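You operate a simulated robot arm through the tools that you are given. There is no shell and no other tool. Be economical: measure what you need, move in short steps, check, and stop when the job is done.

The job below is to be done with a simulated robot arm. You get a single attempt, and the scene is never put back.

Task
Put the teal tube on the green shelf away on the store shelf under the packing table.

It is judged by the outcome, as a careful person would: the job done as asked, and still so three seconds after it is handed in. It fails if anything else is knocked over, pushed out of place, dropped, spilled or broken.

Robot
A 6-joint arm with a two-finger parallel gripper on a trunk, on a base that drives. Base frame: it is fixed to the floor where the robot stands at the start and does not move with it; the origin is under the middle of the robot, x ahead of it, y to its left, z up. Lengths are in mm, angles in degrees, forces in N, time in s.
With the tool pointing down near the work surface it reaches from about 320 to 700 mm from the robot's upright axis, wherever it stands. Its first joint turns from -166.0 to 166.0 degrees. Places, roughly: store shelf under the packing table [-2700, 2200, 500]. Payload 4.1 kg.
The TCP is the grasp point between the finger pads, 23 mm short of the fingertips. In the tool frame z runs along the fingers and y along their closing line. Largest opening 94 mm; finger width 38, thickness 10; the body of the gripper, 54 by 96 mm, starts 39 mm behind the TCP.
Orientation is told as [roll, pitch, yaw] about the base's x, y, z axes, in that order, counted from this pose: with the fingers straight down and closing along the base's y, the tool's x points along the base's -x, its y along +y and its z along -z.

Tools
- The arm moves only by the tool jog_arm. Its argument "increments" is a list of rows, each an object (a shift or turn left out is 0, a gripper value left out holds the last) with "hand": the gripper command, from -1 (fully open) to 1 (shut), values between in proportion; "travel": the shift along the tool's x, y, z in units of 50 mm (1.0 is 50 mm), a list of three; "rot": the turn, a rotation vector about the tool's x, y, z in units of 5 degrees (1.0 is 5 degrees), a list of three. In form: [{"hand": hand, "travel": [dx, dy, dz], "rot": [ax, ay, az]}, ...]. A call has 1 to 20 rows; each row shifts and turns the commanded pose from where the row before left it, along the tool's axes as they then stand. A call with a number of a shift or a turn outside -1 to 1 is refused whole. Rows are played at 5 a second. More than 50 mm and 8.6 degrees between two rows, or a gripper value outside its range, and nothing of the call is played. Where a pose cannot be reached the arm comes as near as it can. A force on the tool above 40 N (or 10 N above the force at the start of the call, whichever is more), or a blocked arm, ends the call early, and 0.2 s more pass. Each finger travels about 45 mm/s and halts on what it meets, pressing with about 31 N; the grip force reading is that of the motor and also rises with nothing between the fingers. The clock runs only during rows and for 0.2 s after the last one: add rows that do not move to give the fingers time. It gives the time, the measured TCP pose, the force on the tool (base axes), the opening and the grip force at its end, in the units of the frame above (readings bear some noise).
- Cameras (640 x 400 px; columns grow to the right, rows downward): "scene" is now at [29.4, 145.5, 1407.6]; the picture's right is [-0.19, -0.98, 0.00], its down [-0.60, 0.11, -0.79] and it looks along [0.78, -0.15, -0.61] (base axes); focal length 278 px, centre (320, 200). "wrist" rides on the gripper at [86, 16, -75] in the tool frame; the picture's right is [-0.18, 0.98, 0.00], its down [-0.58, -0.11, -0.81] and it looks along [-0.79, -0.15, 0.59] (tool axes); focal length 243 px, centre (320, 200).
- grab_frame(camera): a new picture of that camera. It takes no simulated time.
- raise_lower(by): slides the trunk up (or, below 0, down) by that many mm; the arm and the scene camera ride with it, the base frame stays. It gives what a move gives, with no picture.
- base_move(legs): drives the robot by 1 to 6 legs, each [ahead, turn to the left] in mm and degrees, along the robot's own axes; the way and the turn of a leg run together, so that a leg with both is an arc; at most 1500 mm and 180 degrees a leg. The arm and the cameras ride along, it lands a little off, and it stops where it bumps. It gives what a move gives.
- pan_tilt(pan, tilt): turns the head with the scene camera to pan (to the left, within 155 degrees either way) and tilt (down, from -29 to 69), counted from straight ahead of the robot. It gives what a move gives.
- probe_pixels(camera, pixels): for up to 12 pixels [column, row] of the newest picture of that camera ("zoom" is the newest enlarged one), the place [x, y, z] in the base frame of the surface seen there, good to about 2 mm, but the place of the scene camera against the robot may be out by one fixed shift of up to 18 mm in any direction. It takes no simulated time.
- inspect(camera, box): a new picture of the part [left, top, right, bottom] of that camera's present view, enlarged. It takes no simulated time.
- job_done(): hands the job in; it is judged then, once.

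Keep the steps short. Do not move on a guess: measure, check each grasp and each placing, and mend mistakes. In all there are 80 turns and 60 pictures (those below and enlarged ones count). Leave the gripper open and the arm clear of the work at the hand-in unless told otherwise, and finish with a single line.

The tools are called after "Call:" as name(argument=value, ...) on one line, values as JSON. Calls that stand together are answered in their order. jog_arm: Moves the arm, as the interface text tells. Its arguments: {"type":"object","properties":{"increments":{"type":"array","items":{"type":"object","properties":{"hand":{"type":"number"},"travel":{"type":"array","items":{"type":"number"}},"rot":{"type":"array","items":{"type":"number"}}}}}},"required":["increments"]} The other tools are called the same way: raise_lower (by) slides the trunk up or down; base_move (legs) drives the base; pan_tilt (pan, tilt) turns the head that bears the scene camera; grab_frame (camera) takes a picture; probe_pixels (camera, pixels) gives the place of the surface under pixels of a picture; inspect (camera, box) takes an enlarged picture of a part of a camera's view; job_done () hands the job in.

At the start:

```text
t: 0.0
eef_pos: [478.1, 133.1, 1063.5]
orientation: [0.0, 0.0, 0.0]
wrist_force: [0.6, 0.2, 0.4]
gripper_width: 94.0
gripper_force: 0.1
trunk travel left (down, up): [-350.0, 240.0]
robot x, y, heading: [4.5, 2.5, -0.1]
head pan, tilt: [-10.8, 37.4]
```

scene: 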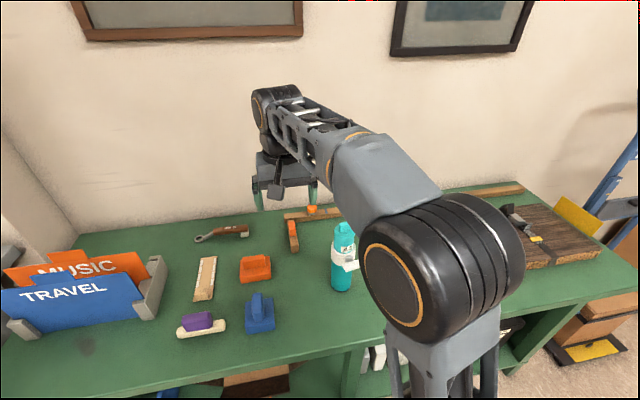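
wrist: 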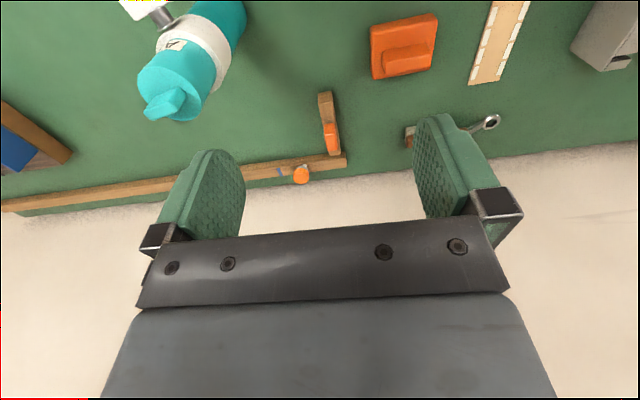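

The bench in front is green and holds a teal bottle, but I see no green shelf or teal tube yet. I'll look around with the head.

Call:
pan_tilt(pan=60, tilt=20)

Call:
grab_frame(camera="scene")

Call:
pan_tilt(pan=140, tilt=20)

Call:
grab_frame(camera="scene")

Call:
pan_tilt(pan=-75, tilt=20)

Call:
grab_frame(camera="scene")

Call:
pan_tilt(pan=-145, tilt=20)

Call:
grab_frame(camera="scene")

```text
t: 1.4
eef_pos: [477.6, 133.9, 1061.9]
orientation: [0.1, 0.0, 0.0]
wrist_force: [0.7, 0.1, -0.3]
gripper_width: 93.8
gripper_force: 0.1
trunk travel left (down, up): [-350.0, 240.0]
robot x, y, heading: [0.4, 2.0, 0.1]
head pan, tilt: [60.0, 20.0]
```

```text
57 pictures are left
```

scene: 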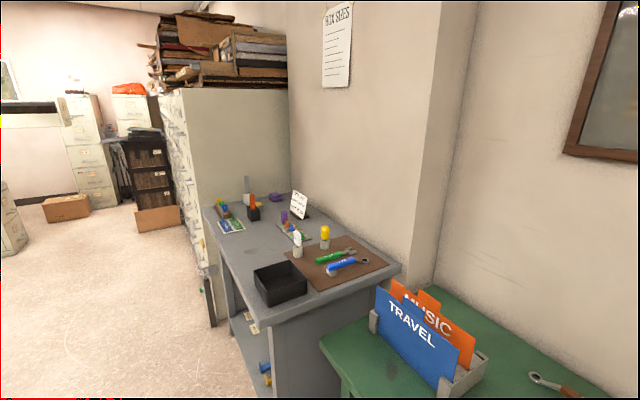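

```text
t: 3.0
eef_pos: [476.7, 133.3, 1062.2]
orientation: [0.0, 0.0, 0.1]
wrist_force: [0.4, -0.2, -0.1]
gripper_width: 94.0
gripper_force: 0.0
trunk travel left (down, up): [-350.0, 240.0]
robot x, y, heading: [0.4, -1.8, 0.3]
head pan, tilt: [140.0, 20.0]
```

```text
56 pictures are left
```

scene: 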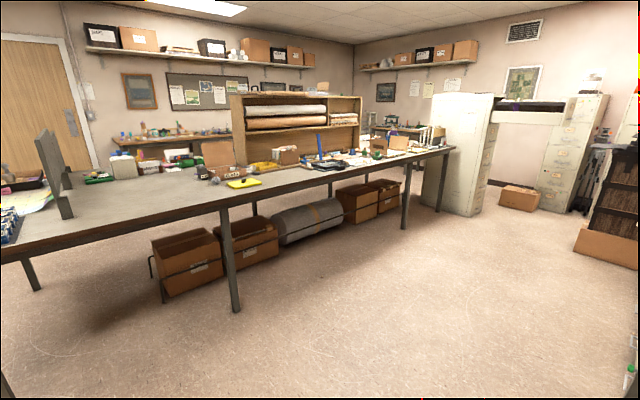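

```text
t: 6.0
eef_pos: [478.3, 133.5, 1062.3]
orientation: [0.0, 0.1, 0.0]
wrist_force: [0.2, 0.5, -0.2]
gripper_width: 93.9
gripper_force: 0.2
trunk travel left (down, up): [-350.0, 240.0]
robot x, y, heading: [-2.4, -0.1, -0.2]
head pan, tilt: [-75.0, 20.0]
```

```text
55 pictures are left
```

scene: 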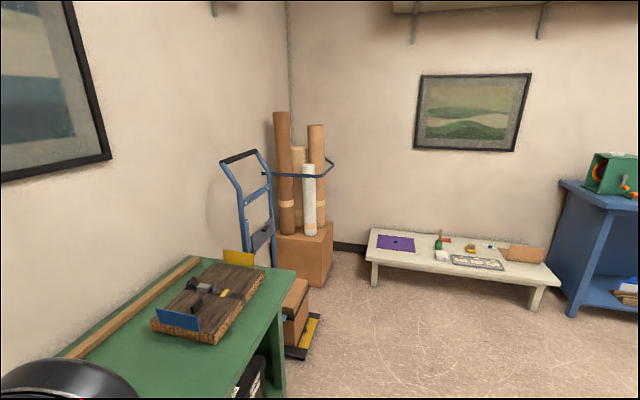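

```text
t: 7.5
eef_pos: [478.0, 133.7, 1062.3]
orientation: [0.0, -0.1, -0.1]
wrist_force: [-0.7, 0.0, -0.1]
gripper_width: 93.7
gripper_force: 0.0
trunk travel left (down, up): [-350.0, 240.0]
robot x, y, heading: [0.7, -1.6, -0.1]
head pan, tilt: [-145.0, 20.0]
```

```text
54 pictures are left
```

scene: 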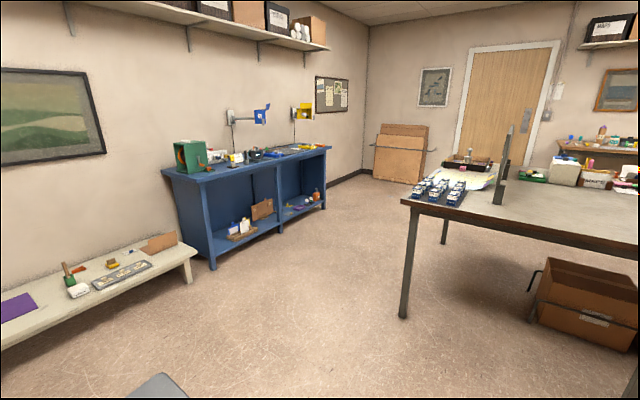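

The store shelf should be beyond or under the big table behind me. For the green shelf, I'll back off from the green bench, lower the trunk and look underneath it.

Call:
base_move(legs=[[-700, 0]])

Call:
raise_lower(by=-250)

Call:
pan_tilt(pan=0, tilt=25)

Call:
grab_frame(camera="scene")

```text
t: 11.3
eef_pos: [-225.3, 133.3, 1062.2]
orientation: [0.0, 0.0, -0.3]
wrist_force: [0.1, 0.3, 0.6]
gripper_width: 94.0
gripper_force: 0.1
trunk travel left (down, up): [-350.0, 240.0]
robot x, y, heading: [-705.5, 3.1, -0.2]
head pan, tilt: [-145.0, 20.0]
```

```text
t: 13.9
eef_pos: [-226.4, 131.8, 812.6]
orientation: [0.0, 0.0, -0.3]
wrist_force: [-0.3, -0.7, 0.9]
gripper_width: 93.9
gripper_force: 0.0
trunk travel left (down, up): [-100.0, 490.0]
robot x, y, heading: [-703.5, -0.8, -0.3]
head pan, tilt: [-145.0, 20.0]
```

```text
t: 16.2
eef_pos: [-226.9, 131.5, 812.5]
orientation: [0.0, 0.1, -0.3]
wrist_force: [0.0, 0.1, 0.5]
gripper_width: 94.0
gripper_force: 0.0
trunk travel left (down, up): [-100.0, 490.0]
robot x, y, heading: [-703.6, 0.3, -0.4]
head pan, tilt: [0.0, 25.0]
```

```text
53 pictures are left
```

scene: 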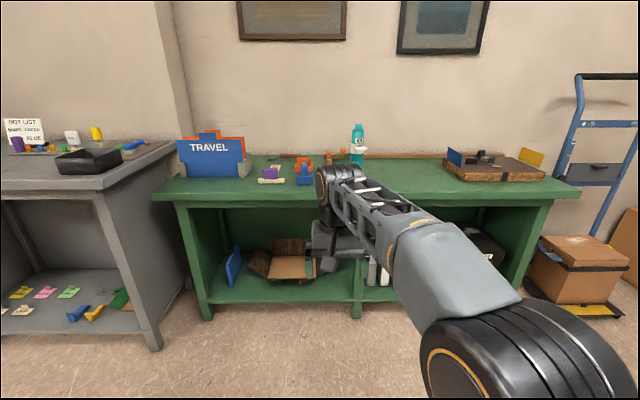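

The bench has a green lower shelf with things on it, partly hidden by the arm. I'll zoom in.

Call:
inspect(camera="scene", box=[200, 190, 560, 330])

Call:
inspect(camera="scene", box=[160, 100, 560, 210])

```text
1.78 times, centred on (380, 260) of scene
```

zoom: 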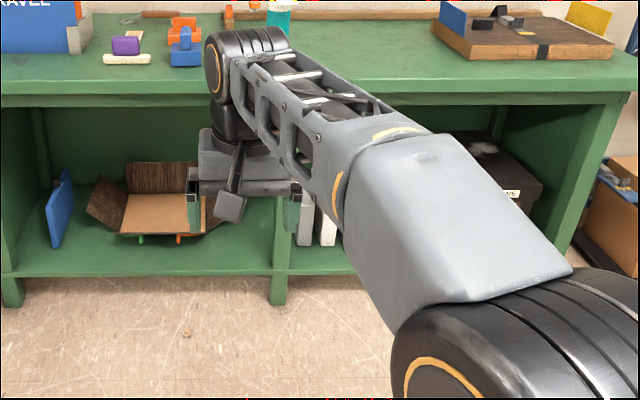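

```text
1.60 times, centred on (360, 155) of scene
```

zoom: 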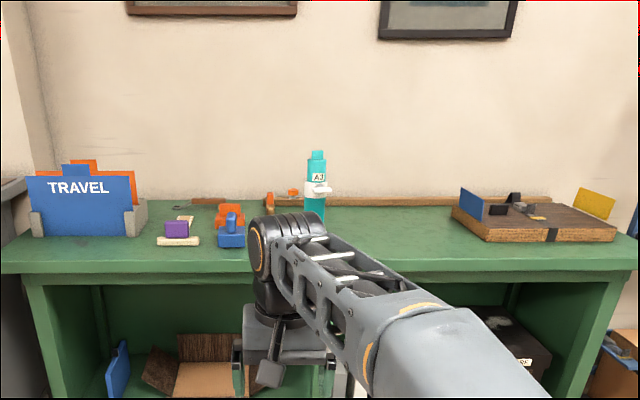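

The teal bottle carries an "A3" label. Before I take it for the tube, I'll check the hidden right part of the lower shelf by turning the base left, and look over the big table toward the store shelf.

Call:
base_move(legs=[[0, 50]])

Call:
pan_tilt(pan=-70, tilt=25)

Call:
grab_frame(camera="scene")

Call:
pan_tilt(pan=85, tilt=10)

Call:
grab_frame(camera="scene")

```text
t: 18.9
eef_pos: [-503.2, 455.2, 812.1]
orientation: [0.0, 0.0, 50.5]
wrist_force: [-0.2, 0.6, 0.0]
gripper_width: 93.9
gripper_force: 0.1
trunk travel left (down, up): [-100.0, 490.0]
robot x, y, heading: [-704.3, 2.9, 50.3]
head pan, tilt: [0.0, 25.0]
```

```text
t: 20.3
eef_pos: [-503.5, 455.1, 812.4]
orientation: [0.1, 0.0, 50.4]
wrist_force: [-1.4, 0.2, -0.6]
gripper_width: 94.1
gripper_force: 0.0
trunk travel left (down, up): [-100.0, 490.0]
robot x, y, heading: [-704.0, 5.0, 50.4]
head pan, tilt: [-70.0, 25.0]
```

```text
50 pictures are left
```

scene: 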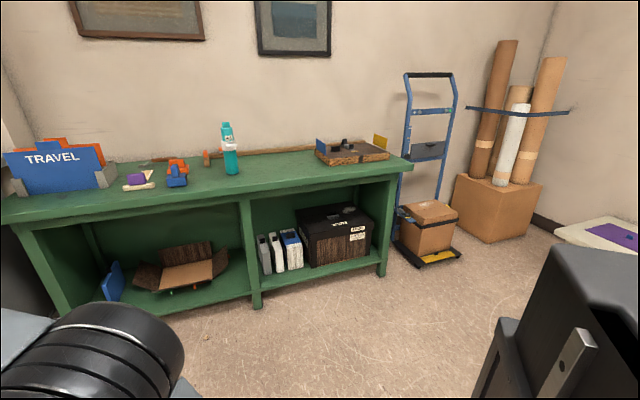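

```text
t: 22.7
eef_pos: [-504.1, 456.0, 811.2]
orientation: [0.0, 0.1, 50.6]
wrist_force: [0.0, -0.1, 0.1]
gripper_width: 94.0
gripper_force: 0.0
trunk travel left (down, up): [-100.0, 490.0]
robot x, y, heading: [-700.4, 0.0, 50.8]
head pan, tilt: [85.0, 10.0]
```

```text
49 pictures are left
```

scene: 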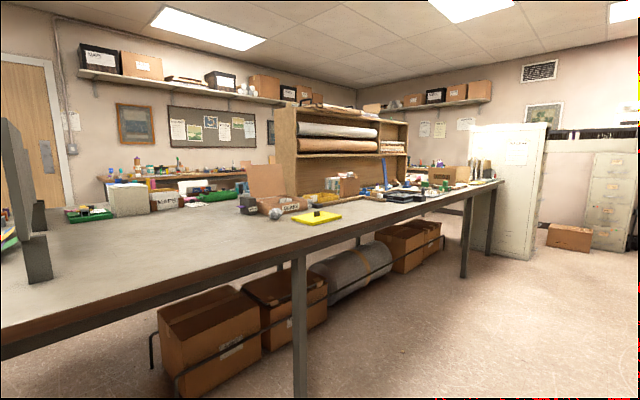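

No tube there besides the A3 bottle on the bench. Next I'll probe the big table and what lies behind it.

Call:
probe_pixels(camera="scene", pixels=[[340, 212], [495, 182], [300, 252], [290, 190], [285, 150], [400, 240], [350, 265], [490, 230], [140, 180], [390, 150], [500, 180], [600, 240]])

Call:
inspect(camera="scene", box=[150, 100, 530, 320])

```text
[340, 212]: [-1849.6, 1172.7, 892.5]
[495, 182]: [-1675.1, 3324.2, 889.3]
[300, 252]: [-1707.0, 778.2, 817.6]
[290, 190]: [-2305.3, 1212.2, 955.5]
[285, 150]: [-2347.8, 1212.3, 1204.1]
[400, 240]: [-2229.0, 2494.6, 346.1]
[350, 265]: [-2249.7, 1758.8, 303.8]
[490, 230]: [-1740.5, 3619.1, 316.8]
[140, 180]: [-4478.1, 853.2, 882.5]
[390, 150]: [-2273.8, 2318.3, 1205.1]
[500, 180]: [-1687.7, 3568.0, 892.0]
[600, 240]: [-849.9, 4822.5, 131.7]
```

```text
1.68 times, centred on (340, 210) of scene
```

zoom: 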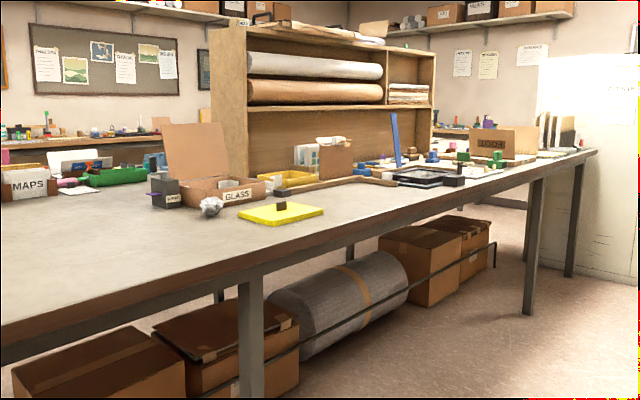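

This big table has packing rolls, so it is the packing table, and the shelf seems to be reached from its far side. I'll look at its near-left end to plan the way round.

Call:
pan_tilt(pan=145, tilt=20)

Call:
grab_frame(camera="scene")

```text
t: 24.0
eef_pos: [-503.3, 456.2, 812.8]
orientation: [0.0, 0.0, 50.5]
wrist_force: [1.1, 0.6, 0.1]
gripper_width: 94.0
gripper_force: 0.0
trunk travel left (down, up): [-100.0, 490.0]
robot x, y, heading: [-704.8, 0.2, 50.4]
head pan, tilt: [145.0, 20.0]
```

```text
47 pictures are left
```

scene: 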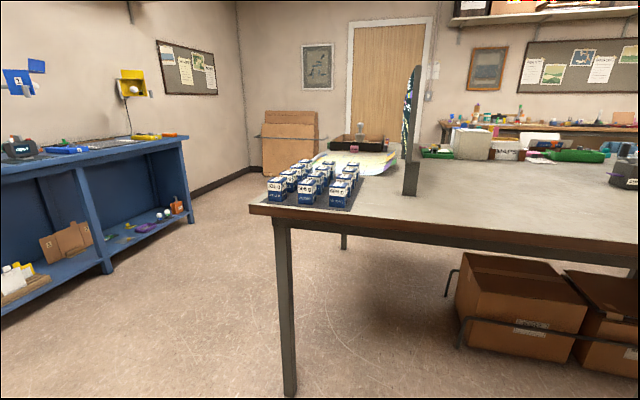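

Call:
probe_pixels(camera="scene", pixels=[[252, 208], [290, 390], [344, 245], [345, 150], [105, 270], [180, 215], [265, 170], [530, 150], [600, 122], [610, 175], [440, 300], [300, 130]])

```text
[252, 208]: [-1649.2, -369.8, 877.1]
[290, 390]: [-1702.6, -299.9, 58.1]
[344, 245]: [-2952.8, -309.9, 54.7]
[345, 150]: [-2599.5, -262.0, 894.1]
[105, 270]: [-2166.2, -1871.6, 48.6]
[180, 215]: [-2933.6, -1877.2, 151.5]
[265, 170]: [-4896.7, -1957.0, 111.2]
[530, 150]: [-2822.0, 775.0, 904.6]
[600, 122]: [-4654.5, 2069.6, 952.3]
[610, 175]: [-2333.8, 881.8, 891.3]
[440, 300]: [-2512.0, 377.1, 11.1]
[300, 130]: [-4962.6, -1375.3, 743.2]
```

The table spans x from about −1650 to −3000, starting at y ≈ −370. I'll drive round that end through the aisle at y ≈ −1100.

Call:
base_move(legs=[[0, -176.4], [1360, 0], [0, -54], [1500, 0], [600, 0], [0, -90]])

Call:
pan_tilt(pan=-25, tilt=15)

Call:
grab_frame(camera="scene")

```text
t: 53.6
eef_pos: [-3567.6, -974.3, 812.8]
orientation: [0.0, 0.0, 97.7]
wrist_force: [-0.4, -0.5, 0.2]
gripper_width: 94.2
gripper_force: 0.0
trunk travel left (down, up): [-100.0, 490.0]
robot x, y, heading: [-3370.5, -1429.5, 97.9]
head pan, tilt: [145.0, 20.0]
```

```text
t: 56.2
eef_pos: [-3567.5, -972.4, 811.4]
orientation: [0.0, 0.0, 97.7]
wrist_force: [0.3, 0.2, 0.1]
gripper_width: 94.0
gripper_force: 0.0
trunk travel left (down, up): [-100.0, 490.0]
robot x, y, heading: [-3372.4, -1430.7, 97.7]
head pan, tilt: [-25.0, 15.0]
```

```text
46 pictures are left
```

scene: 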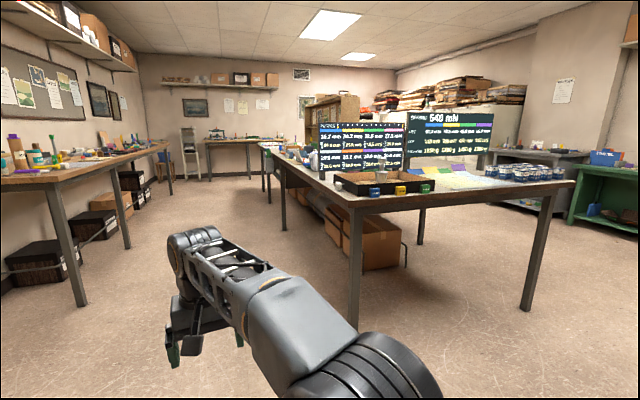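

The arrival is about 8° off, so I'll drive along the aisle in parts, staying between the table (x ≈ −3000) and the wall bench.

Call:
probe_pixels(camera="scene", pixels=[[70, 175], [80, 300], [355, 320], [165, 148], [284, 225], [262, 155]])

Call:
base_move(legs=[[1400, 0], [900, -6]])

Call:
pan_tilt(pan=-35, tilt=15)

Call:
grab_frame(camera="scene")

```text
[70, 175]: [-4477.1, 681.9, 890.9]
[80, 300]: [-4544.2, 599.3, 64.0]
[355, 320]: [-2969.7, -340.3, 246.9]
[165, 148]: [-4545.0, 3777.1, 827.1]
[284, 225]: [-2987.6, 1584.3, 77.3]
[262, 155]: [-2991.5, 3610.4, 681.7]
```

```text
t: 67.4
eef_pos: [-3776.1, 1304.6, 812.8]
orientation: [-0.1, 0.0, 90.6]
wrist_force: [0.7, 0.3, 0.3]
gripper_width: 94.2
gripper_force: 0.0
trunk travel left (down, up): [-100.0, 490.0]
robot x, y, heading: [-3638.2, 826.0, 90.6]
head pan, tilt: [-25.0, 15.0]
```

```text
t: 68.1
eef_pos: [-3776.8, 1302.9, 812.7]
orientation: [0.0, 0.0, 90.7]
wrist_force: [1.1, -0.6, 0.3]
gripper_width: 93.7
gripper_force: 0.1
trunk travel left (down, up): [-100.0, 490.0]
robot x, y, heading: [-3637.2, 823.7, 90.7]
head pan, tilt: [-35.0, 15.0]
```

```text
45 pictures are left
```

scene: 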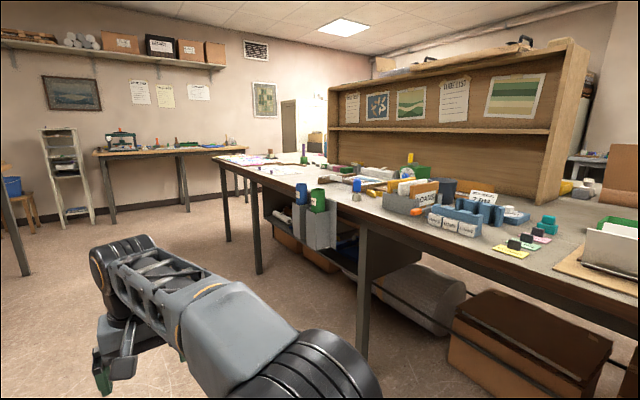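

I can see a hung shelf under the table near pixel (350,260). I'll move level with it and look straight in.

Call:
base_move(legs=[[1300, 0]])

Call:
raise_lower(by=-90)

Call:
pan_tilt(pan=-90, tilt=30)

Call:
grab_frame(camera="scene")

```text
t: 74.8
eef_pos: [-3774.7, 2636.3, 811.6]
orientation: [-0.1, 0.1, 89.9]
wrist_force: [-0.5, 0.1, -0.4]
gripper_width: 94.2
gripper_force: 0.1
trunk travel left (down, up): [-100.0, 490.0]
robot x, y, heading: [-3642.8, 2156.5, 89.8]
head pan, tilt: [-35.0, 15.0]
```

```text
t: 76.0
eef_pos: [-3773.1, 2635.9, 722.7]
orientation: [0.0, 0.0, 89.8]
wrist_force: [-0.1, -0.3, 0.4]
gripper_width: 94.0
gripper_force: 0.0
trunk travel left (down, up): [-10.0, 580.0]
robot x, y, heading: [-3640.3, 2157.7, 90.0]
head pan, tilt: [-35.0, 15.0]
```

```text
t: 77.3
eef_pos: [-3774.0, 2636.4, 721.4]
orientation: [0.0, 0.0, 89.8]
wrist_force: [-0.1, 0.1, -0.1]
gripper_width: 94.5
gripper_force: 0.1
trunk travel left (down, up): [-10.0, 580.0]
robot x, y, heading: [-3641.6, 2161.7, 89.6]
head pan, tilt: [-90.0, 30.0]
```

```text
44 pictures are left
```

scene: 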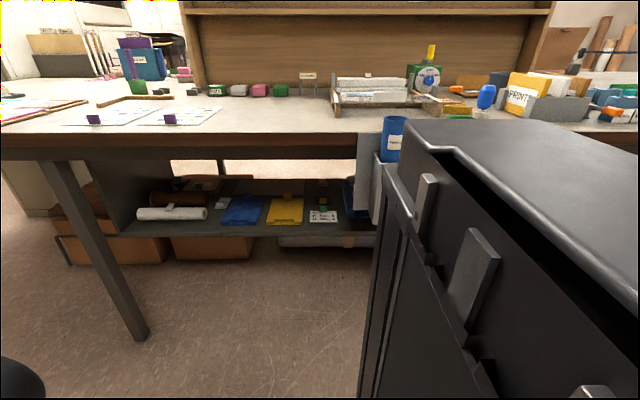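

Call:
inspect(camera="scene", box=[80, 120, 420, 270])

Call:
probe_pixels(camera="scene", pixels=[[130, 225], [360, 230], [240, 232], [250, 150], [250, 185], [170, 213], [285, 210], [240, 210], [322, 215], [362, 170], [130, 330], [120, 190]])

```text
1.88 times, centred on (250, 195) of scene
```

zoom: 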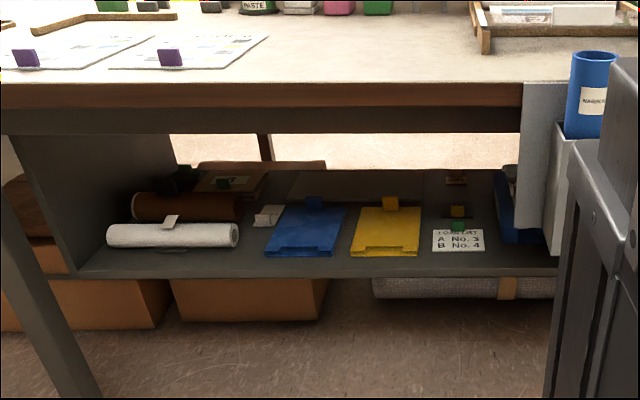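

```text
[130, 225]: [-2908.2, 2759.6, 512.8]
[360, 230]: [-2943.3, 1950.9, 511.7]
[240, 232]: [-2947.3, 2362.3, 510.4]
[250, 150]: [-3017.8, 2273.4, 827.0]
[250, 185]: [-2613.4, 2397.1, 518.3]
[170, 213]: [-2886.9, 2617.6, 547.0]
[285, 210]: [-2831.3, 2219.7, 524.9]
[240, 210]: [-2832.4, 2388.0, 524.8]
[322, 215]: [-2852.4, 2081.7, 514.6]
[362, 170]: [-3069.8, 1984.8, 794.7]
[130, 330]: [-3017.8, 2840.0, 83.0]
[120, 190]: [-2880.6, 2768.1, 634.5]
```

The shelf board is at z ≈ 511, y 1950–2780, front edge at x ≈ −2950, under an apron. There's a "LOAN LIST" card and several folders. I'll zoom in for details.

Call:
inspect(camera="scene", box=[290, 165, 380, 240])

Call:
inspect(camera="scene", box=[120, 165, 300, 245])

```text
5.33 times, centred on (335, 202) of scene
```

zoom: 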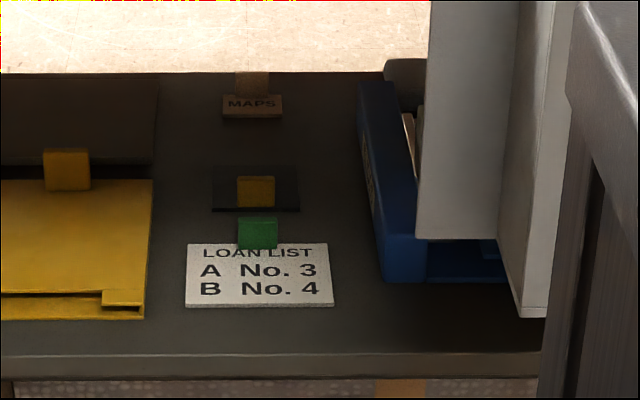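

```text
3.56 times, centred on (210, 205) of scene
```

zoom: 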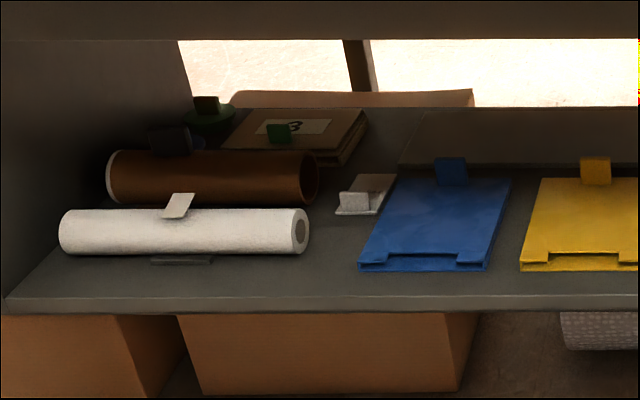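

I'll probe the free areas on the shelf: front strip, the gap between roll and blue folder, and the area behind the card.

Call:
probe_pixels(camera="zoom", pixels=[[300, 296], [300, 235], [362, 262], [365, 245], [430, 180], [480, 265], [330, 170], [330, 215], [430, 140], [380, 125], [240, 296], [600, 285]])

Call:
probe_pixels(camera="scene", pixels=[[315, 218], [338, 218], [330, 204], [346, 216], [325, 225], [330, 234], [325, 195], [328, 183], [310, 218], [305, 190], [345, 190], [318, 208]])

```text
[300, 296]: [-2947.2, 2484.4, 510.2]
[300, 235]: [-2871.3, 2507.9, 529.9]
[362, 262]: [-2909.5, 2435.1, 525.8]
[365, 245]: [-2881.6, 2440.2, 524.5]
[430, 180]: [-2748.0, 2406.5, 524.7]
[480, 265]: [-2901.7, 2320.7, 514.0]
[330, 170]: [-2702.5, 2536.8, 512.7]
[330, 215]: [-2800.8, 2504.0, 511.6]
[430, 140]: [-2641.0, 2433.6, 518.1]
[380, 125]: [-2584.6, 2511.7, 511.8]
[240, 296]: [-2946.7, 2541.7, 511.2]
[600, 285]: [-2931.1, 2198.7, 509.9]
```

```text
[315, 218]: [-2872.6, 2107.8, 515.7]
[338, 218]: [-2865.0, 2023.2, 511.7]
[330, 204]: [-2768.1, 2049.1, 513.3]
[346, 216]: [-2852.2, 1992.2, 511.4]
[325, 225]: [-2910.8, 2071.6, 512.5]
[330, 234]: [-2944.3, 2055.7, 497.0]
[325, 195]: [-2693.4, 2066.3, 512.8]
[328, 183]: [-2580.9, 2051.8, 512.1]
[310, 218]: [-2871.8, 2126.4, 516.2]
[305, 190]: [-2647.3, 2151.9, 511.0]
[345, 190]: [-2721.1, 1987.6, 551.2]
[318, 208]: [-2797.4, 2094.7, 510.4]
```

The shelf is well stocked, with narrow free pockets at (−2870, 2470), (−2650, 2490) and (−2650, 2090). A horizontal grasp high on the upright tube will suit placing there. I'll drive back to fetch the tube.

Call:
base_move(legs=[[-1500, 0], [-1500, 0], [-280, 0], [0, -90]])

```text
t: 97.2
eef_pos: [-3162.7, -1013.0, 721.6]
orientation: [-0.1, 0.0, -1.4]
wrist_force: [-0.5, -0.4, 0.0]
gripper_width: 94.1
gripper_force: 0.0
trunk travel left (down, up): [-10.0, 580.0]
robot x, y, heading: [-3645.2, -1136.1, -1.2]
head pan, tilt: [-90.0, 30.0]
```

Call:
base_move(legs=[[1500, 0], [1350, 0], [0, 70], [1250, 0], [0, -69]])

Call:
raise_lower(by=340)

Call:
pan_tilt(pan=-5, tilt=30)

Call:
grab_frame(camera="scene")

```text
t: 122.6
eef_pos: [132.6, -13.0, 722.2]
orientation: [0.0, 0.1, -5.1]
wrist_force: [-0.8, -0.1, -0.5]
gripper_width: 93.8
gripper_force: 0.1
trunk travel left (down, up): [-10.0, 580.0]
robot x, y, heading: [-356.0, -105.4, -5.0]
head pan, tilt: [-90.0, 30.0]
```

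```text
t: 126.0
eef_pos: [132.0, -12.9, 1062.7]
orientation: [0.0, 0.0, -5.0]
wrist_force: [0.9, 1.2, -0.4]
gripper_width: 94.1
gripper_force: 0.1
trunk travel left (down, up): [-350.0, 240.0]
robot x, y, heading: [-355.1, -105.7, -5.0]
head pan, tilt: [-90.0, 30.0]
```

```text
t: 127.6
eef_pos: [131.2, -12.9, 1063.1]
orientation: [0.0, 0.0, -5.1]
wrist_force: [-0.1, 0.3, -0.4]
gripper_width: 94.1
gripper_force: 0.0
trunk travel left (down, up): [-350.0, 240.0]
robot x, y, heading: [-358.5, -106.4, -5.0]
head pan, tilt: [-5.0, 30.0]
```

```text
40 pictures are left
```

scene: 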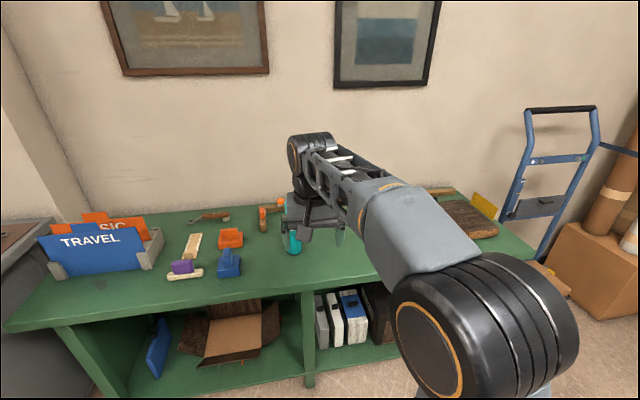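

The bottle is behind the arm, so I'll use the wrist camera.

Call:
grab_frame(camera="wrist")

Call:
inspect(camera="scene", box=[120, 280, 400, 400])

```text
39 pictures are left
```

wrist: 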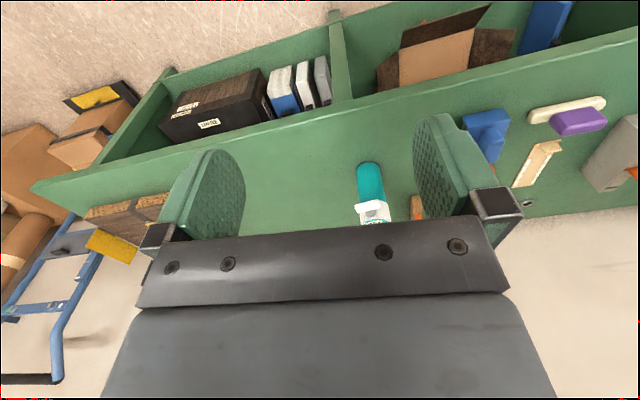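

```text
2.29 times, centred on (260, 340) of scene
```

zoom: 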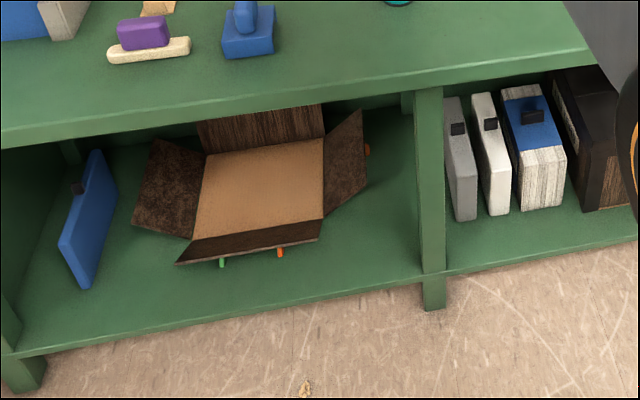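

Bits of green and orange show under the open carton on the lower green shelf. Something may be hidden there, so I'll look closely before deciding what the "tube" is.

Call:
inspect(camera="scene", box=[170, 290, 300, 370])

Call:
probe_pixels(camera="scene", pixels=[[216, 394], [239, 388], [216, 380], [230, 340], [280, 345], [290, 335], [180, 350], [150, 380], [235, 310], [303, 378], [303, 250], [292, 240]])

```text
4.92 times, centred on (235, 330) of scene
```

zoom: 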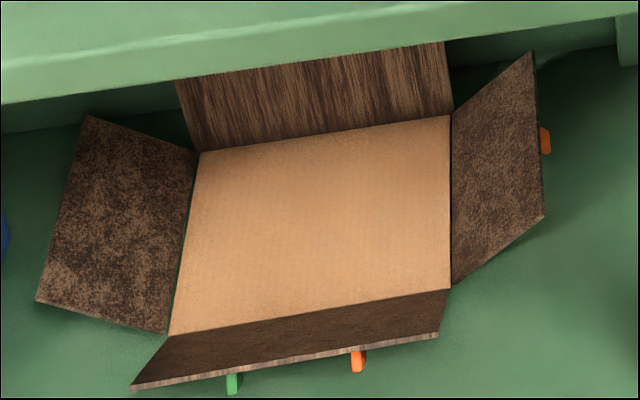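

```text
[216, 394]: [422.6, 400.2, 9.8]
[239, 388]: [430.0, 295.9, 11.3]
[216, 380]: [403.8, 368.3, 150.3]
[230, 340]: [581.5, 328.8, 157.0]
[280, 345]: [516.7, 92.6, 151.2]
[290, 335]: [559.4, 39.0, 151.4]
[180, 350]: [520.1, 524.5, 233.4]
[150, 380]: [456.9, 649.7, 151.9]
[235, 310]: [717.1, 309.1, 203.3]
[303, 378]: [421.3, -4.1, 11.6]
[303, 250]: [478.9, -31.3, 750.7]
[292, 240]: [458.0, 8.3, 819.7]
```

The carton is flat with its floor at z ≈ 157, so nothing is hidden there. The teal A3 tube on the green unit is the only candidate. It stands near (475, −15), z 750 to about 970. I'll turn the tool to horizontal while still clear of the bench.

Call:
jog_arm(increments=[{"hand": -1, "travel": [-1, 0, 0]}, {"travel": [-1, 0, 0]}, {"rot": [0, -1, 0]}, {"rot": [0, -1, 0]}, {"rot": [0, -1, 0]}, {"rot": [0, -1, 0]}, {"rot": [0, -1, 0]}, {"rot": [0, -1, 0]}, {"rot": [0, -1, 0]}, {"rot": [0, -1, 0]}, {"rot": [0, -1, 0]}, {"rot": [0, -1, 0]}, {"rot": [0, -1, 0]}, {"rot": [0, -1, 0]}, {"rot": [0, -1, 0]}, {"rot": [0, -1, 0]}, {"rot": [0, -1, 0]}, {"rot": [0, -1, 0]}, {"rot": [0, -1, 0]}, {"rot": [0, -1, 0]}])

Call:
grab_frame(camera="wrist")

Call:
grab_frame(camera="scene")

```text
t: 131.8
eef_pos: [230.9, -22.0, 1063.1]
orientation: [-178.3, -89.9, 173.3]
wrist_force: [-0.6, -0.4, 0.1]
gripper_width: 93.5
gripper_force: 0.0
trunk travel left (down, up): [-350.0, 240.0]
robot x, y, heading: [-359.7, -100.4, -4.9]
head pan, tilt: [-5.0, 30.0]
```

```text
36 pictures are left
```

wrist: 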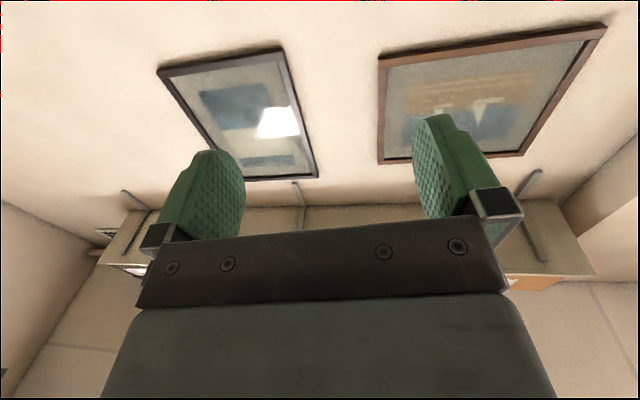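

```text
35 pictures are left
```

scene: 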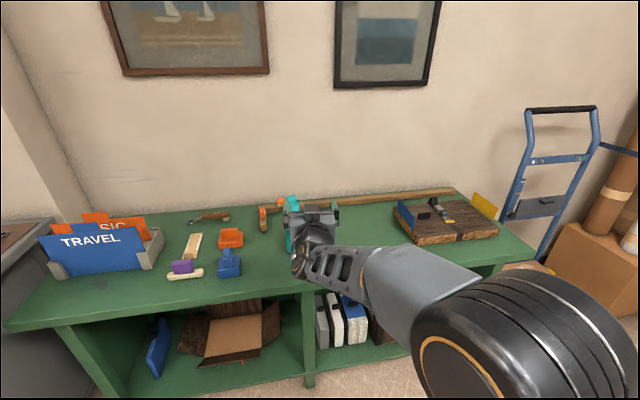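

The wrist camera is now below the gripper looking up, which is no use near a surface. I'll roll the tool 180° so it sits on top looking down.

Call:
jog_arm(increments=[{"rot": [0, 0, 1]}, {"rot": [0, 0, 1]}, {"rot": [0, 0, 1]}, {"rot": [0, 0, 1]}, {"rot": [0, 0, 1]}, {"rot": [0, 0, 1]}, {"rot": [0, 0, 1]}, {"rot": [0, 0, 1]}, {"rot": [0, 0, 1]}, {"rot": [0, 0, 1]}, {"rot": [0, 0, 1]}, {"rot": [0, 0, 1]}, {"rot": [0, 0, 1]}, {"rot": [0, 0, 1]}, {"rot": [0, 0, 1]}, {"rot": [0, 0, 1]}, {"rot": [0, 0, 1]}, {"rot": [0, 0, 1]}])

Call:
jog_arm(increments=[{"rot": [0, 0, 1]}, {"rot": [0, 0, 1]}, {"rot": [0, 0, 1]}, {"rot": [0, 0, 1]}, {"rot": [0, 0, 1]}, {"rot": [0, 0, 1]}, {"rot": [0, 0, 1]}, {"rot": [0, 0, 1]}, {"rot": [0, 0, 1]}, {"rot": [0, 0, 1]}, {"rot": [0, 0, 1]}, {"rot": [0, 0, 1]}, {"rot": [0, 0, 1]}, {"rot": [0, 0, 1]}, {"rot": [0, 0, 1]}, {"rot": [0, 0, 1]}, {"rot": [0, 0, 1]}, {"rot": [0, 0, 1]}])

Call:
grab_frame(camera="wrist")

```text
t: 135.6
eef_pos: [239.9, 66.4, 1282.1]
orientation: [89.6, -0.1, -94.9]
wrist_force: [0.8, -0.5, 0.1]
gripper_width: 94.3
gripper_force: 0.0
out of reach, approached as far as the arm can: row 5, 6, 7, 8, 9, 10, 11, 12, 13, 14, 15, 16, 17, 18
trunk travel left (down, up): [-350.0, 240.0]
robot x, y, heading: [-360.1, -104.2, -5.1]
head pan, tilt: [-5.0, 30.0]
```

```text
t: 139.4
eef_pos: [285.6, -62.3, 1424.5]
orientation: [85.9, 76.1, -94.6]
wrist_force: [1.2, -0.9, 0.8]
gripper_width: 94.0
gripper_force: 0.1
out of reach, approached as far as the arm can: row 1, 2, 3, 4, 5, 6, 7, 8, 9, 10, 12, 13, 14, 15, 16, 17, 18
trunk travel left (down, up): [-350.0, 240.0]
robot x, y, heading: [-358.3, -105.0, -5.4]
head pan, tilt: [-5.0, 30.0]
```

```text
34 pictures are left
```

wrist: 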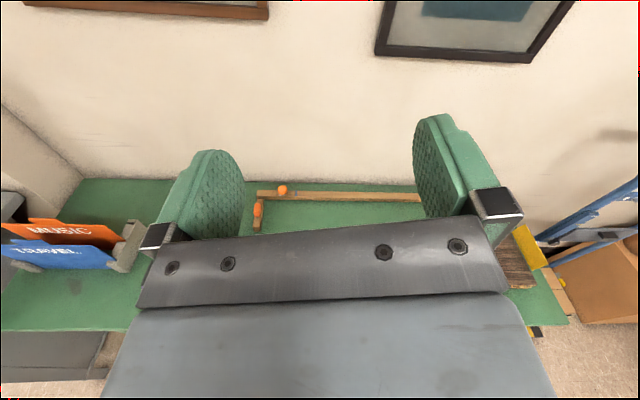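

The arm couldn't hold the pose while rolling and drifted to z ≈ 1424, now nearly camera-up. I'll send a null row to see where the command stands and take a scene picture.

Call:
jog_arm(increments=[{"travel": [0, 0, 0]}, {"travel": [0, 0, 0]}])

Call:
grab_frame(camera="scene")

```text
t: 140.0
eef_pos: [284.7, -60.0, 1423.2]
orientation: [86.0, 76.0, -94.6]
wrist_force: [-0.1, 0.2, -0.3]
gripper_width: 93.7
gripper_force: 0.1
trunk travel left (down, up): [-350.0, 240.0]
robot x, y, heading: [-353.0, -100.8, -4.8]
head pan, tilt: [-5.0, 30.0]
```

```text
33 pictures are left
```

scene: 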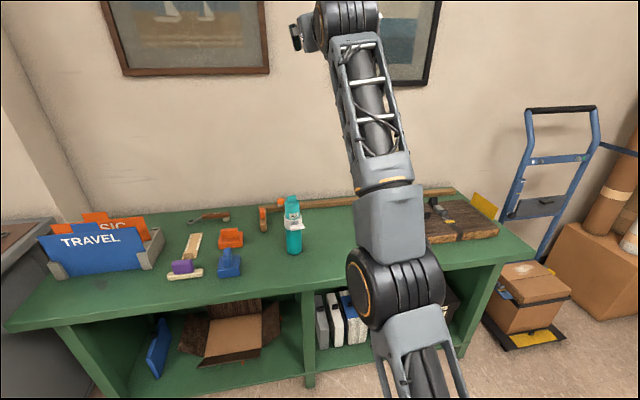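

Each call restarts from the measured pose. The tool is now horizontal, facing +x, with the camera nearly on top (14° of roll left). The bottle is visible at (293,225), so I'll inspect it and test lowering the arm while finishing the roll.

Call:
inspect(camera="scene", box=[240, 180, 345, 265])

Call:
probe_pixels(camera="scene", pixels=[[292, 197], [292, 212], [292, 226], [294, 240], [294, 252], [286, 243], [301, 243], [301, 222], [265, 220], [320, 225], [285, 200], [330, 290]])

Call:
jog_arm(increments=[{"travel": [-1, 0, 0], "rot": [0, 0, 1]}, {"travel": [-1, 0, 0], "rot": [0, 0, 1]}, {"travel": [-1, 0, 0], "rot": [0, 0, 0.8]}, {"travel": [-1, 0, 0]}])

```text
4.71 times, centred on (292, 222) of scene
```

zoom: 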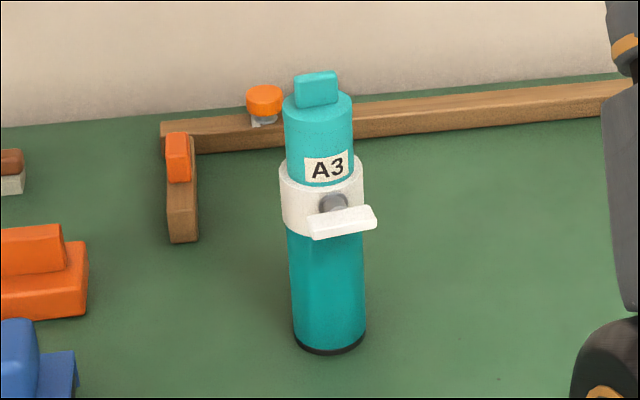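

```text
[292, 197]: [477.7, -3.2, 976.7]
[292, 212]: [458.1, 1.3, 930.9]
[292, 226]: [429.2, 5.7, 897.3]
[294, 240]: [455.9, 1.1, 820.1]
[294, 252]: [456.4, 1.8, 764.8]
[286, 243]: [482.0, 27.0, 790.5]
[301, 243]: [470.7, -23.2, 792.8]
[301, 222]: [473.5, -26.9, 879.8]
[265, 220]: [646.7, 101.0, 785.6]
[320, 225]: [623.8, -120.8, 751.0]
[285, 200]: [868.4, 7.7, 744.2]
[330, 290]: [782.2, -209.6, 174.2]
```

```text
t: 141.0
eef_pos: [387.3, -188.3, 1321.3]
orientation: [-54.1, 88.4, 124.0]
wrist_force: [-0.2, 0.6, 0.2]
gripper_width: 93.8
gripper_force: 0.0
out of reach, approached as far as the arm can: row 1, 2, 3, 4
trunk travel left (down, up): [-350.0, 240.0]
robot x, y, heading: [-354.2, -105.3, -4.8]
head pan, tilt: [-5.0, 30.0]
```

The tube is Ø≈52, centred near (480, 2), from z ≈ 748 to about 985. A white collar and handle point to −x at z 870–915. There is a clean 50 mm band above the collar at z ≈ 940, so a camera-down horizontal grasp works there. The camera-up posture can't reach low enough, so I'll undo the roll.

Call:
jog_arm(increments=[{"rot": [0, 0, -1]}, {"rot": [0, 0, -1]}, {"rot": [0, 0, -1]}, {"rot": [0, 0, -1]}, {"rot": [0, 0, -1]}, {"rot": [0, 0, -1]}, {"rot": [0, 0, -1]}, {"rot": [0, 0, -1]}, {"rot": [0, 0, -1]}, {"rot": [0, 0, -1]}, {"rot": [0, 0, -1]}, {"rot": [0, 0, -1]}, {"rot": [0, 0, -1]}, {"rot": [0, 0, -1]}, {"rot": [0, 0, -1]}, {"rot": [0, 0, -1]}, {"rot": [0, 0, -1]}, {"rot": [0, 0, -1]}])

Call:
jog_arm(increments=[{"rot": [0, 0, -1]}, {"rot": [0, 0, -1]}, {"rot": [0, 0, -1]}, {"rot": [0, 0, -1]}, {"rot": [0, 0, -1]}, {"rot": [0, 0, -1]}, {"rot": [0, 0, -1]}, {"rot": [0, 0, -1]}, {"rot": [0, 0, -1]}, {"rot": [0, 0, -1]}, {"rot": [0, 0, -1]}, {"rot": [0, 0, -1]}, {"rot": [0, 0, -1]}, {"rot": [0, 0, -1]}, {"rot": [0, 0, -1]}, {"rot": [0, 0, -1]}, {"rot": [0, 0, -1]}, {"rot": [0, 0, -1]}])

Call:
grab_frame(camera="scene")

```text
t: 144.8
eef_pos: [384.4, -189.7, 1320.4]
orientation: [89.2, 1.3, -92.4]
wrist_force: [0.0, 0.1, 0.0]
gripper_width: 94.1
gripper_force: 0.0
trunk travel left (down, up): [-350.0, 240.0]
robot x, y, heading: [-353.9, -105.7, -4.9]
head pan, tilt: [-5.0, 30.0]
```

```text
t: 148.6
eef_pos: [384.7, -189.8, 1322.2]
orientation: [61.3, -88.4, -63.8]
wrist_force: [-0.3, 0.1, 1.0]
gripper_width: 93.9
gripper_force: 0.1
trunk travel left (down, up): [-350.0, 240.0]
robot x, y, heading: [-355.4, -104.6, -4.7]
head pan, tilt: [-5.0, 30.0]
```

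```text
31 pictures are left
```

scene: 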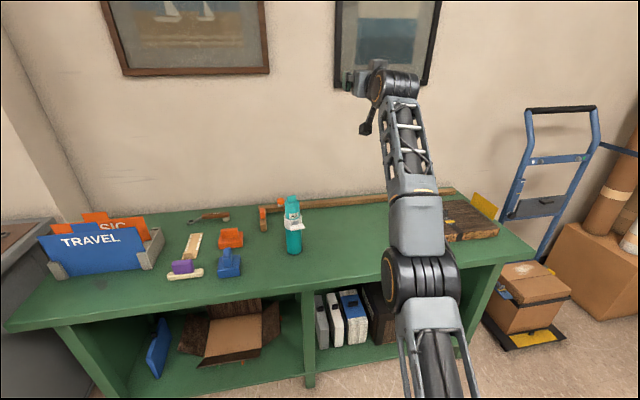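

The roll is back with the camera down, and the whole turn was reachable. I'll drive 150 mm closer while the arm is high, then retract and lower in front of the tube.

Call:
base_move(legs=[[150, 4.8]])

Call:
jog_arm(increments=[{"travel": [0.5, 0.3, -1]}, {"travel": [0.5, 0.3, -1]}, {"travel": [0.5, 0.3, -1]}, {"travel": [0.5, 0.3, -0.7]}, {"travel": [1, 0.2, 0]}, {"travel": [1, 0.2, 0]}, {"travel": [1, 0, 0]}, {"travel": [1, 0, 0]}])

```text
t: 149.9
eef_pos: [536.5, -130.5, 1321.0]
orientation: [61.2, -88.3, -58.6]
wrist_force: [0.6, 0.1, -0.2]
gripper_width: 94.0
gripper_force: 0.0
trunk travel left (down, up): [-350.0, 240.0]
robot x, y, heading: [-209.3, -109.5, -0.2]
head pan, tilt: [-5.0, 30.0]
```

```text
refused: row 1 steps farther than a row can; nothing moved
```

Call:
jog_arm(increments=[{"travel": [0, 0, -0.95], "rot": [0.52, 0, 0]}, {"travel": [0, 0, -0.95]}, {"travel": [0, 0, -0.95]}, {"travel": [0, 0, -0.95]}, {"travel": [0.6, 0.65, 0]}, {"travel": [0.6, 0.65, 0]}, {"travel": [0.6, 0.65, 0]}, {"travel": [0.6, 0.65, 0]}, {"travel": [0.95, 0, 0]}, {"travel": [0.95, 0, 0]}, {"travel": [0.95, 0, 0]}, {"travel": [0.95, 0, 0]}])

Call:
grab_frame(camera="scene")

```text
t: 152.5
eef_pos: [578.2, 30.6, 1232.7]
orientation: [59.5, -88.3, -59.5]
wrist_force: [-0.3, 0.3, 0.5]
gripper_width: 94.1
gripper_force: 0.0
out of reach, approached as far as the arm can: row 1, 2, 3, 4, 5, 6, 7, 8, 9, 10, 11, 12
trunk travel left (down, up): [-350.0, 240.0]
robot x, y, heading: [-213.3, -112.7, -0.3]
head pan, tilt: [-5.0, 30.0]
```

```text
30 pictures are left
```

scene: 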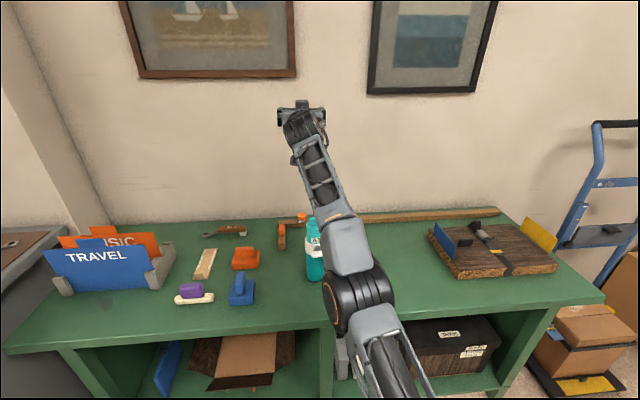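

This wrist branch is stuck. I'll go back through the tool-down posture to reset it, then use the good horizontal posture from before (radius ≈590) with the trunk doing the height.

Call:
jog_arm(increments=[{"rot": [0, 1, 0]}, {"rot": [0, 1, 0]}, {"rot": [0, 1, 0]}, {"rot": [0, 1, 0]}, {"rot": [0, 1, 0]}, {"rot": [0, 1, 0]}, {"rot": [0, 1, 0]}, {"rot": [0, 1, 0]}, {"rot": [0, 1, 0]}, {"rot": [0, 1, 0]}, {"rot": [0, 1, 0]}, {"rot": [0, 1, 0]}, {"rot": [0, 1, 0]}, {"rot": [0, 1, 0]}, {"rot": [0, 1, 0]}, {"rot": [0, 1, 0]}, {"rot": [0, 1, 0]}, {"rot": [0, 1, 0]}])

Call:
grab_frame(camera="scene")

```text
t: 156.3
eef_pos: [383.1, 2.7, 1134.0]
orientation: [1.5, -6.5, -0.2]
wrist_force: [0.0, -0.9, 0.2]
gripper_width: 94.0
gripper_force: 0.0
out of reach, approached as far as the arm can: row 1, 2, 3, 4, 5, 6, 7, 8, 9, 10, 11, 12, 13, 14, 15, 16, 17, 18
trunk travel left (down, up): [-350.0, 240.0]
robot x, y, heading: [-209.6, -109.8, -0.3]
head pan, tilt: [-5.0, 30.0]
```

```text
29 pictures are left
```

scene: 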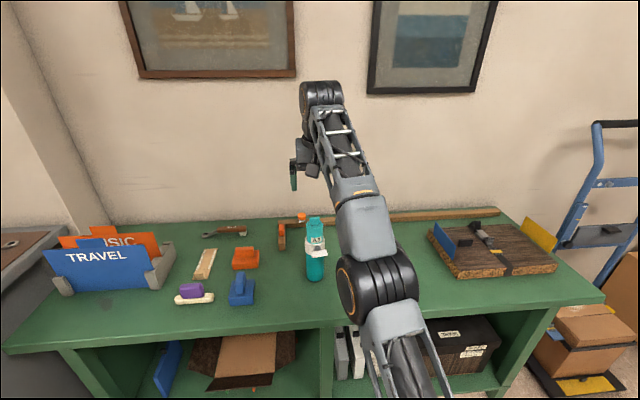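

The wrist is back in the tool-down branch. I'll retract to the original radius and height, then measure the tube with the wrist camera.

Call:
jog_arm(increments=[{"travel": [0.8, 0, 0.5], "rot": [0, 0.65, 0]}, {"travel": [0.8, 0, 0.5], "rot": [0, 0.65, 0]}, {"travel": [0.7, 0, 0.4]}, {"travel": [0, 0, 0]}])

Call:
grab_frame(camera="wrist")

```text
t: 157.3
eef_pos: [272.7, 4.9, 1057.1]
orientation: [1.5, -0.2, 0.0]
wrist_force: [0.4, 0.2, -0.7]
gripper_width: 94.0
gripper_force: 0.1
trunk travel left (down, up): [-350.0, 240.0]
robot x, y, heading: [-209.6, -109.3, -0.1]
head pan, tilt: [-5.0, 30.0]
```

```text
28 pictures are left
```

wrist: 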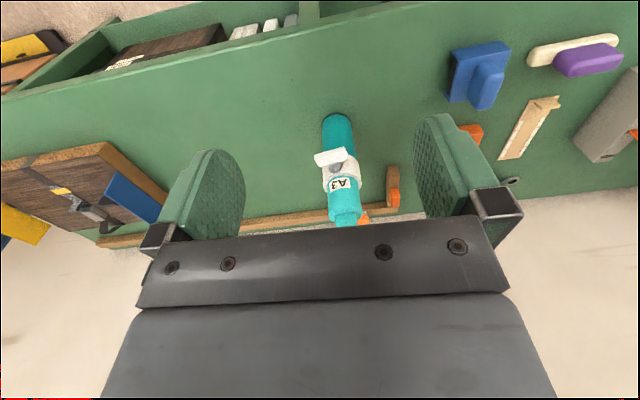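

Call:
probe_pixels(camera="wrist", pixels=[[338, 125], [326, 133], [352, 130], [344, 201], [331, 205], [358, 203], [345, 212], [320, 158], [345, 152], [300, 120], [344, 190], [336, 156]])

Call:
probe_pixels(camera="scene", pixels=[[316, 218], [315, 235], [314, 250], [315, 265], [308, 268], [322, 266], [322, 250]])

```text
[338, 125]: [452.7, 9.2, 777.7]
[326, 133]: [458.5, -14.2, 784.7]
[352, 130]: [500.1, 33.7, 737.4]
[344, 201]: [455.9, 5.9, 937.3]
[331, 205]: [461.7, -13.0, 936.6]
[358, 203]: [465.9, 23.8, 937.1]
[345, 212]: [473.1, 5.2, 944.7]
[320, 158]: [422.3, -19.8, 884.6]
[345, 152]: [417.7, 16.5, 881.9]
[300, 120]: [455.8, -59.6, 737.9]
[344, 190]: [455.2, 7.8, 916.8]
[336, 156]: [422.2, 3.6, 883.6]
```

```text
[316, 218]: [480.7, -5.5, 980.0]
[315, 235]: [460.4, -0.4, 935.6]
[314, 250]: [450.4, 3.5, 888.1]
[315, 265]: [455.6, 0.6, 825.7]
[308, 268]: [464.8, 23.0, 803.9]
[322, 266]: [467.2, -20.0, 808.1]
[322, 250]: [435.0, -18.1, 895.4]
```

From the wrist camera (the reliable one), the tube axis is ≈ (479, 6). The cap top is z ≈ 944, the collar top ≈ 900, the handle z ≈ 884 reaching x ≈ 420, and the bench is at 737. I'll grasp at z ≈ 924, tilted 8° down so the palm clears the handle. First I move forward 100 mm and pitch up 82°.

Call:
jog_arm(increments=[{"travel": [-1, 0, 0], "rot": [0.3, 0, 0]}, {"travel": [-1, 0, 0]}, {"rot": [0, -1, 0]}, {"rot": [0, -1, 0]}, {"rot": [0, -1, 0]}, {"rot": [0, -1, 0]}, {"rot": [0, -1, 0]}, {"rot": [0, -1, 0]}, {"rot": [0, -1, 0]}, {"rot": [0, -1, 0]}, {"rot": [0, -1, 0]}, {"rot": [0, -1, 0]}, {"rot": [0, -1, 0]}, {"rot": [0, -1, 0]}, {"rot": [0, -1, 0]}, {"rot": [0, -1, 0]}, {"rot": [0, -1, 0]}, {"rot": [0, -1, 0]}, {"rot": [0, -0.4, 0]}, {"travel": [0, 0, 0]}])

```text
t: 161.5
eef_pos: [373.4, 5.9, 1056.6]
orientation: [-0.3, -82.1, 0.3]
wrist_force: [0.1, -0.5, -1.1]
gripper_width: 94.0
gripper_force: 0.0
trunk travel left (down, up): [-350.0, 240.0]
robot x, y, heading: [-210.1, -113.4, -0.1]
head pan, tilt: [-5.0, 30.0]
```

Lowering the trunk 118 mm brings the TCP to z ≈ 938. Then I advance along the tool 104 mm, ending at ≈ (476, 6, 924).

Call:
raise_lower(by=-118)

Call:
jog_arm(increments=[{"hand": -1, "travel": [0, 0, 0.7]}, {"travel": [0, 0, 0.7]}, {"travel": [0, 0, 0]}])

Call:
grab_frame(camera="scene")

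```text
t: 163.0
eef_pos: [372.6, 6.1, 938.9]
orientation: [-0.2, -82.2, 0.2]
wrist_force: [-0.6, -0.2, -0.1]
gripper_width: 94.1
gripper_force: 0.1
trunk travel left (down, up): [-232.0, 358.0]
robot x, y, heading: [-211.9, -110.0, -0.1]
head pan, tilt: [-5.0, 30.0]
```

```text
t: 163.8
eef_pos: [442.1, 9.7, 930.9]
orientation: [-0.1, -82.2, 0.3]
wrist_force: [-0.3, -0.2, -0.2]
gripper_width: 94.0
gripper_force: 0.1
trunk travel left (down, up): [-232.0, 358.0]
robot x, y, heading: [-207.4, -112.1, -0.1]
head pan, tilt: [-5.0, 30.0]
```

```text
27 pictures are left
```

scene: 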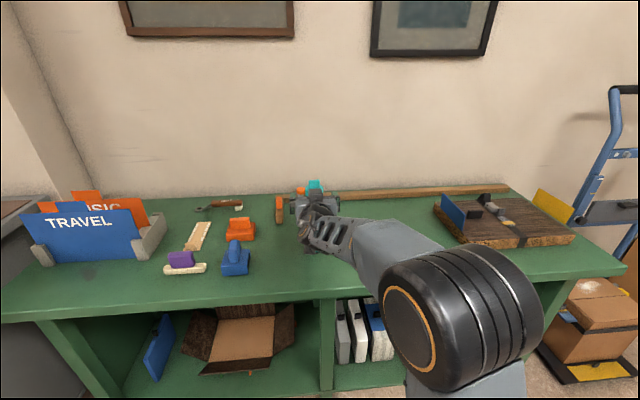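

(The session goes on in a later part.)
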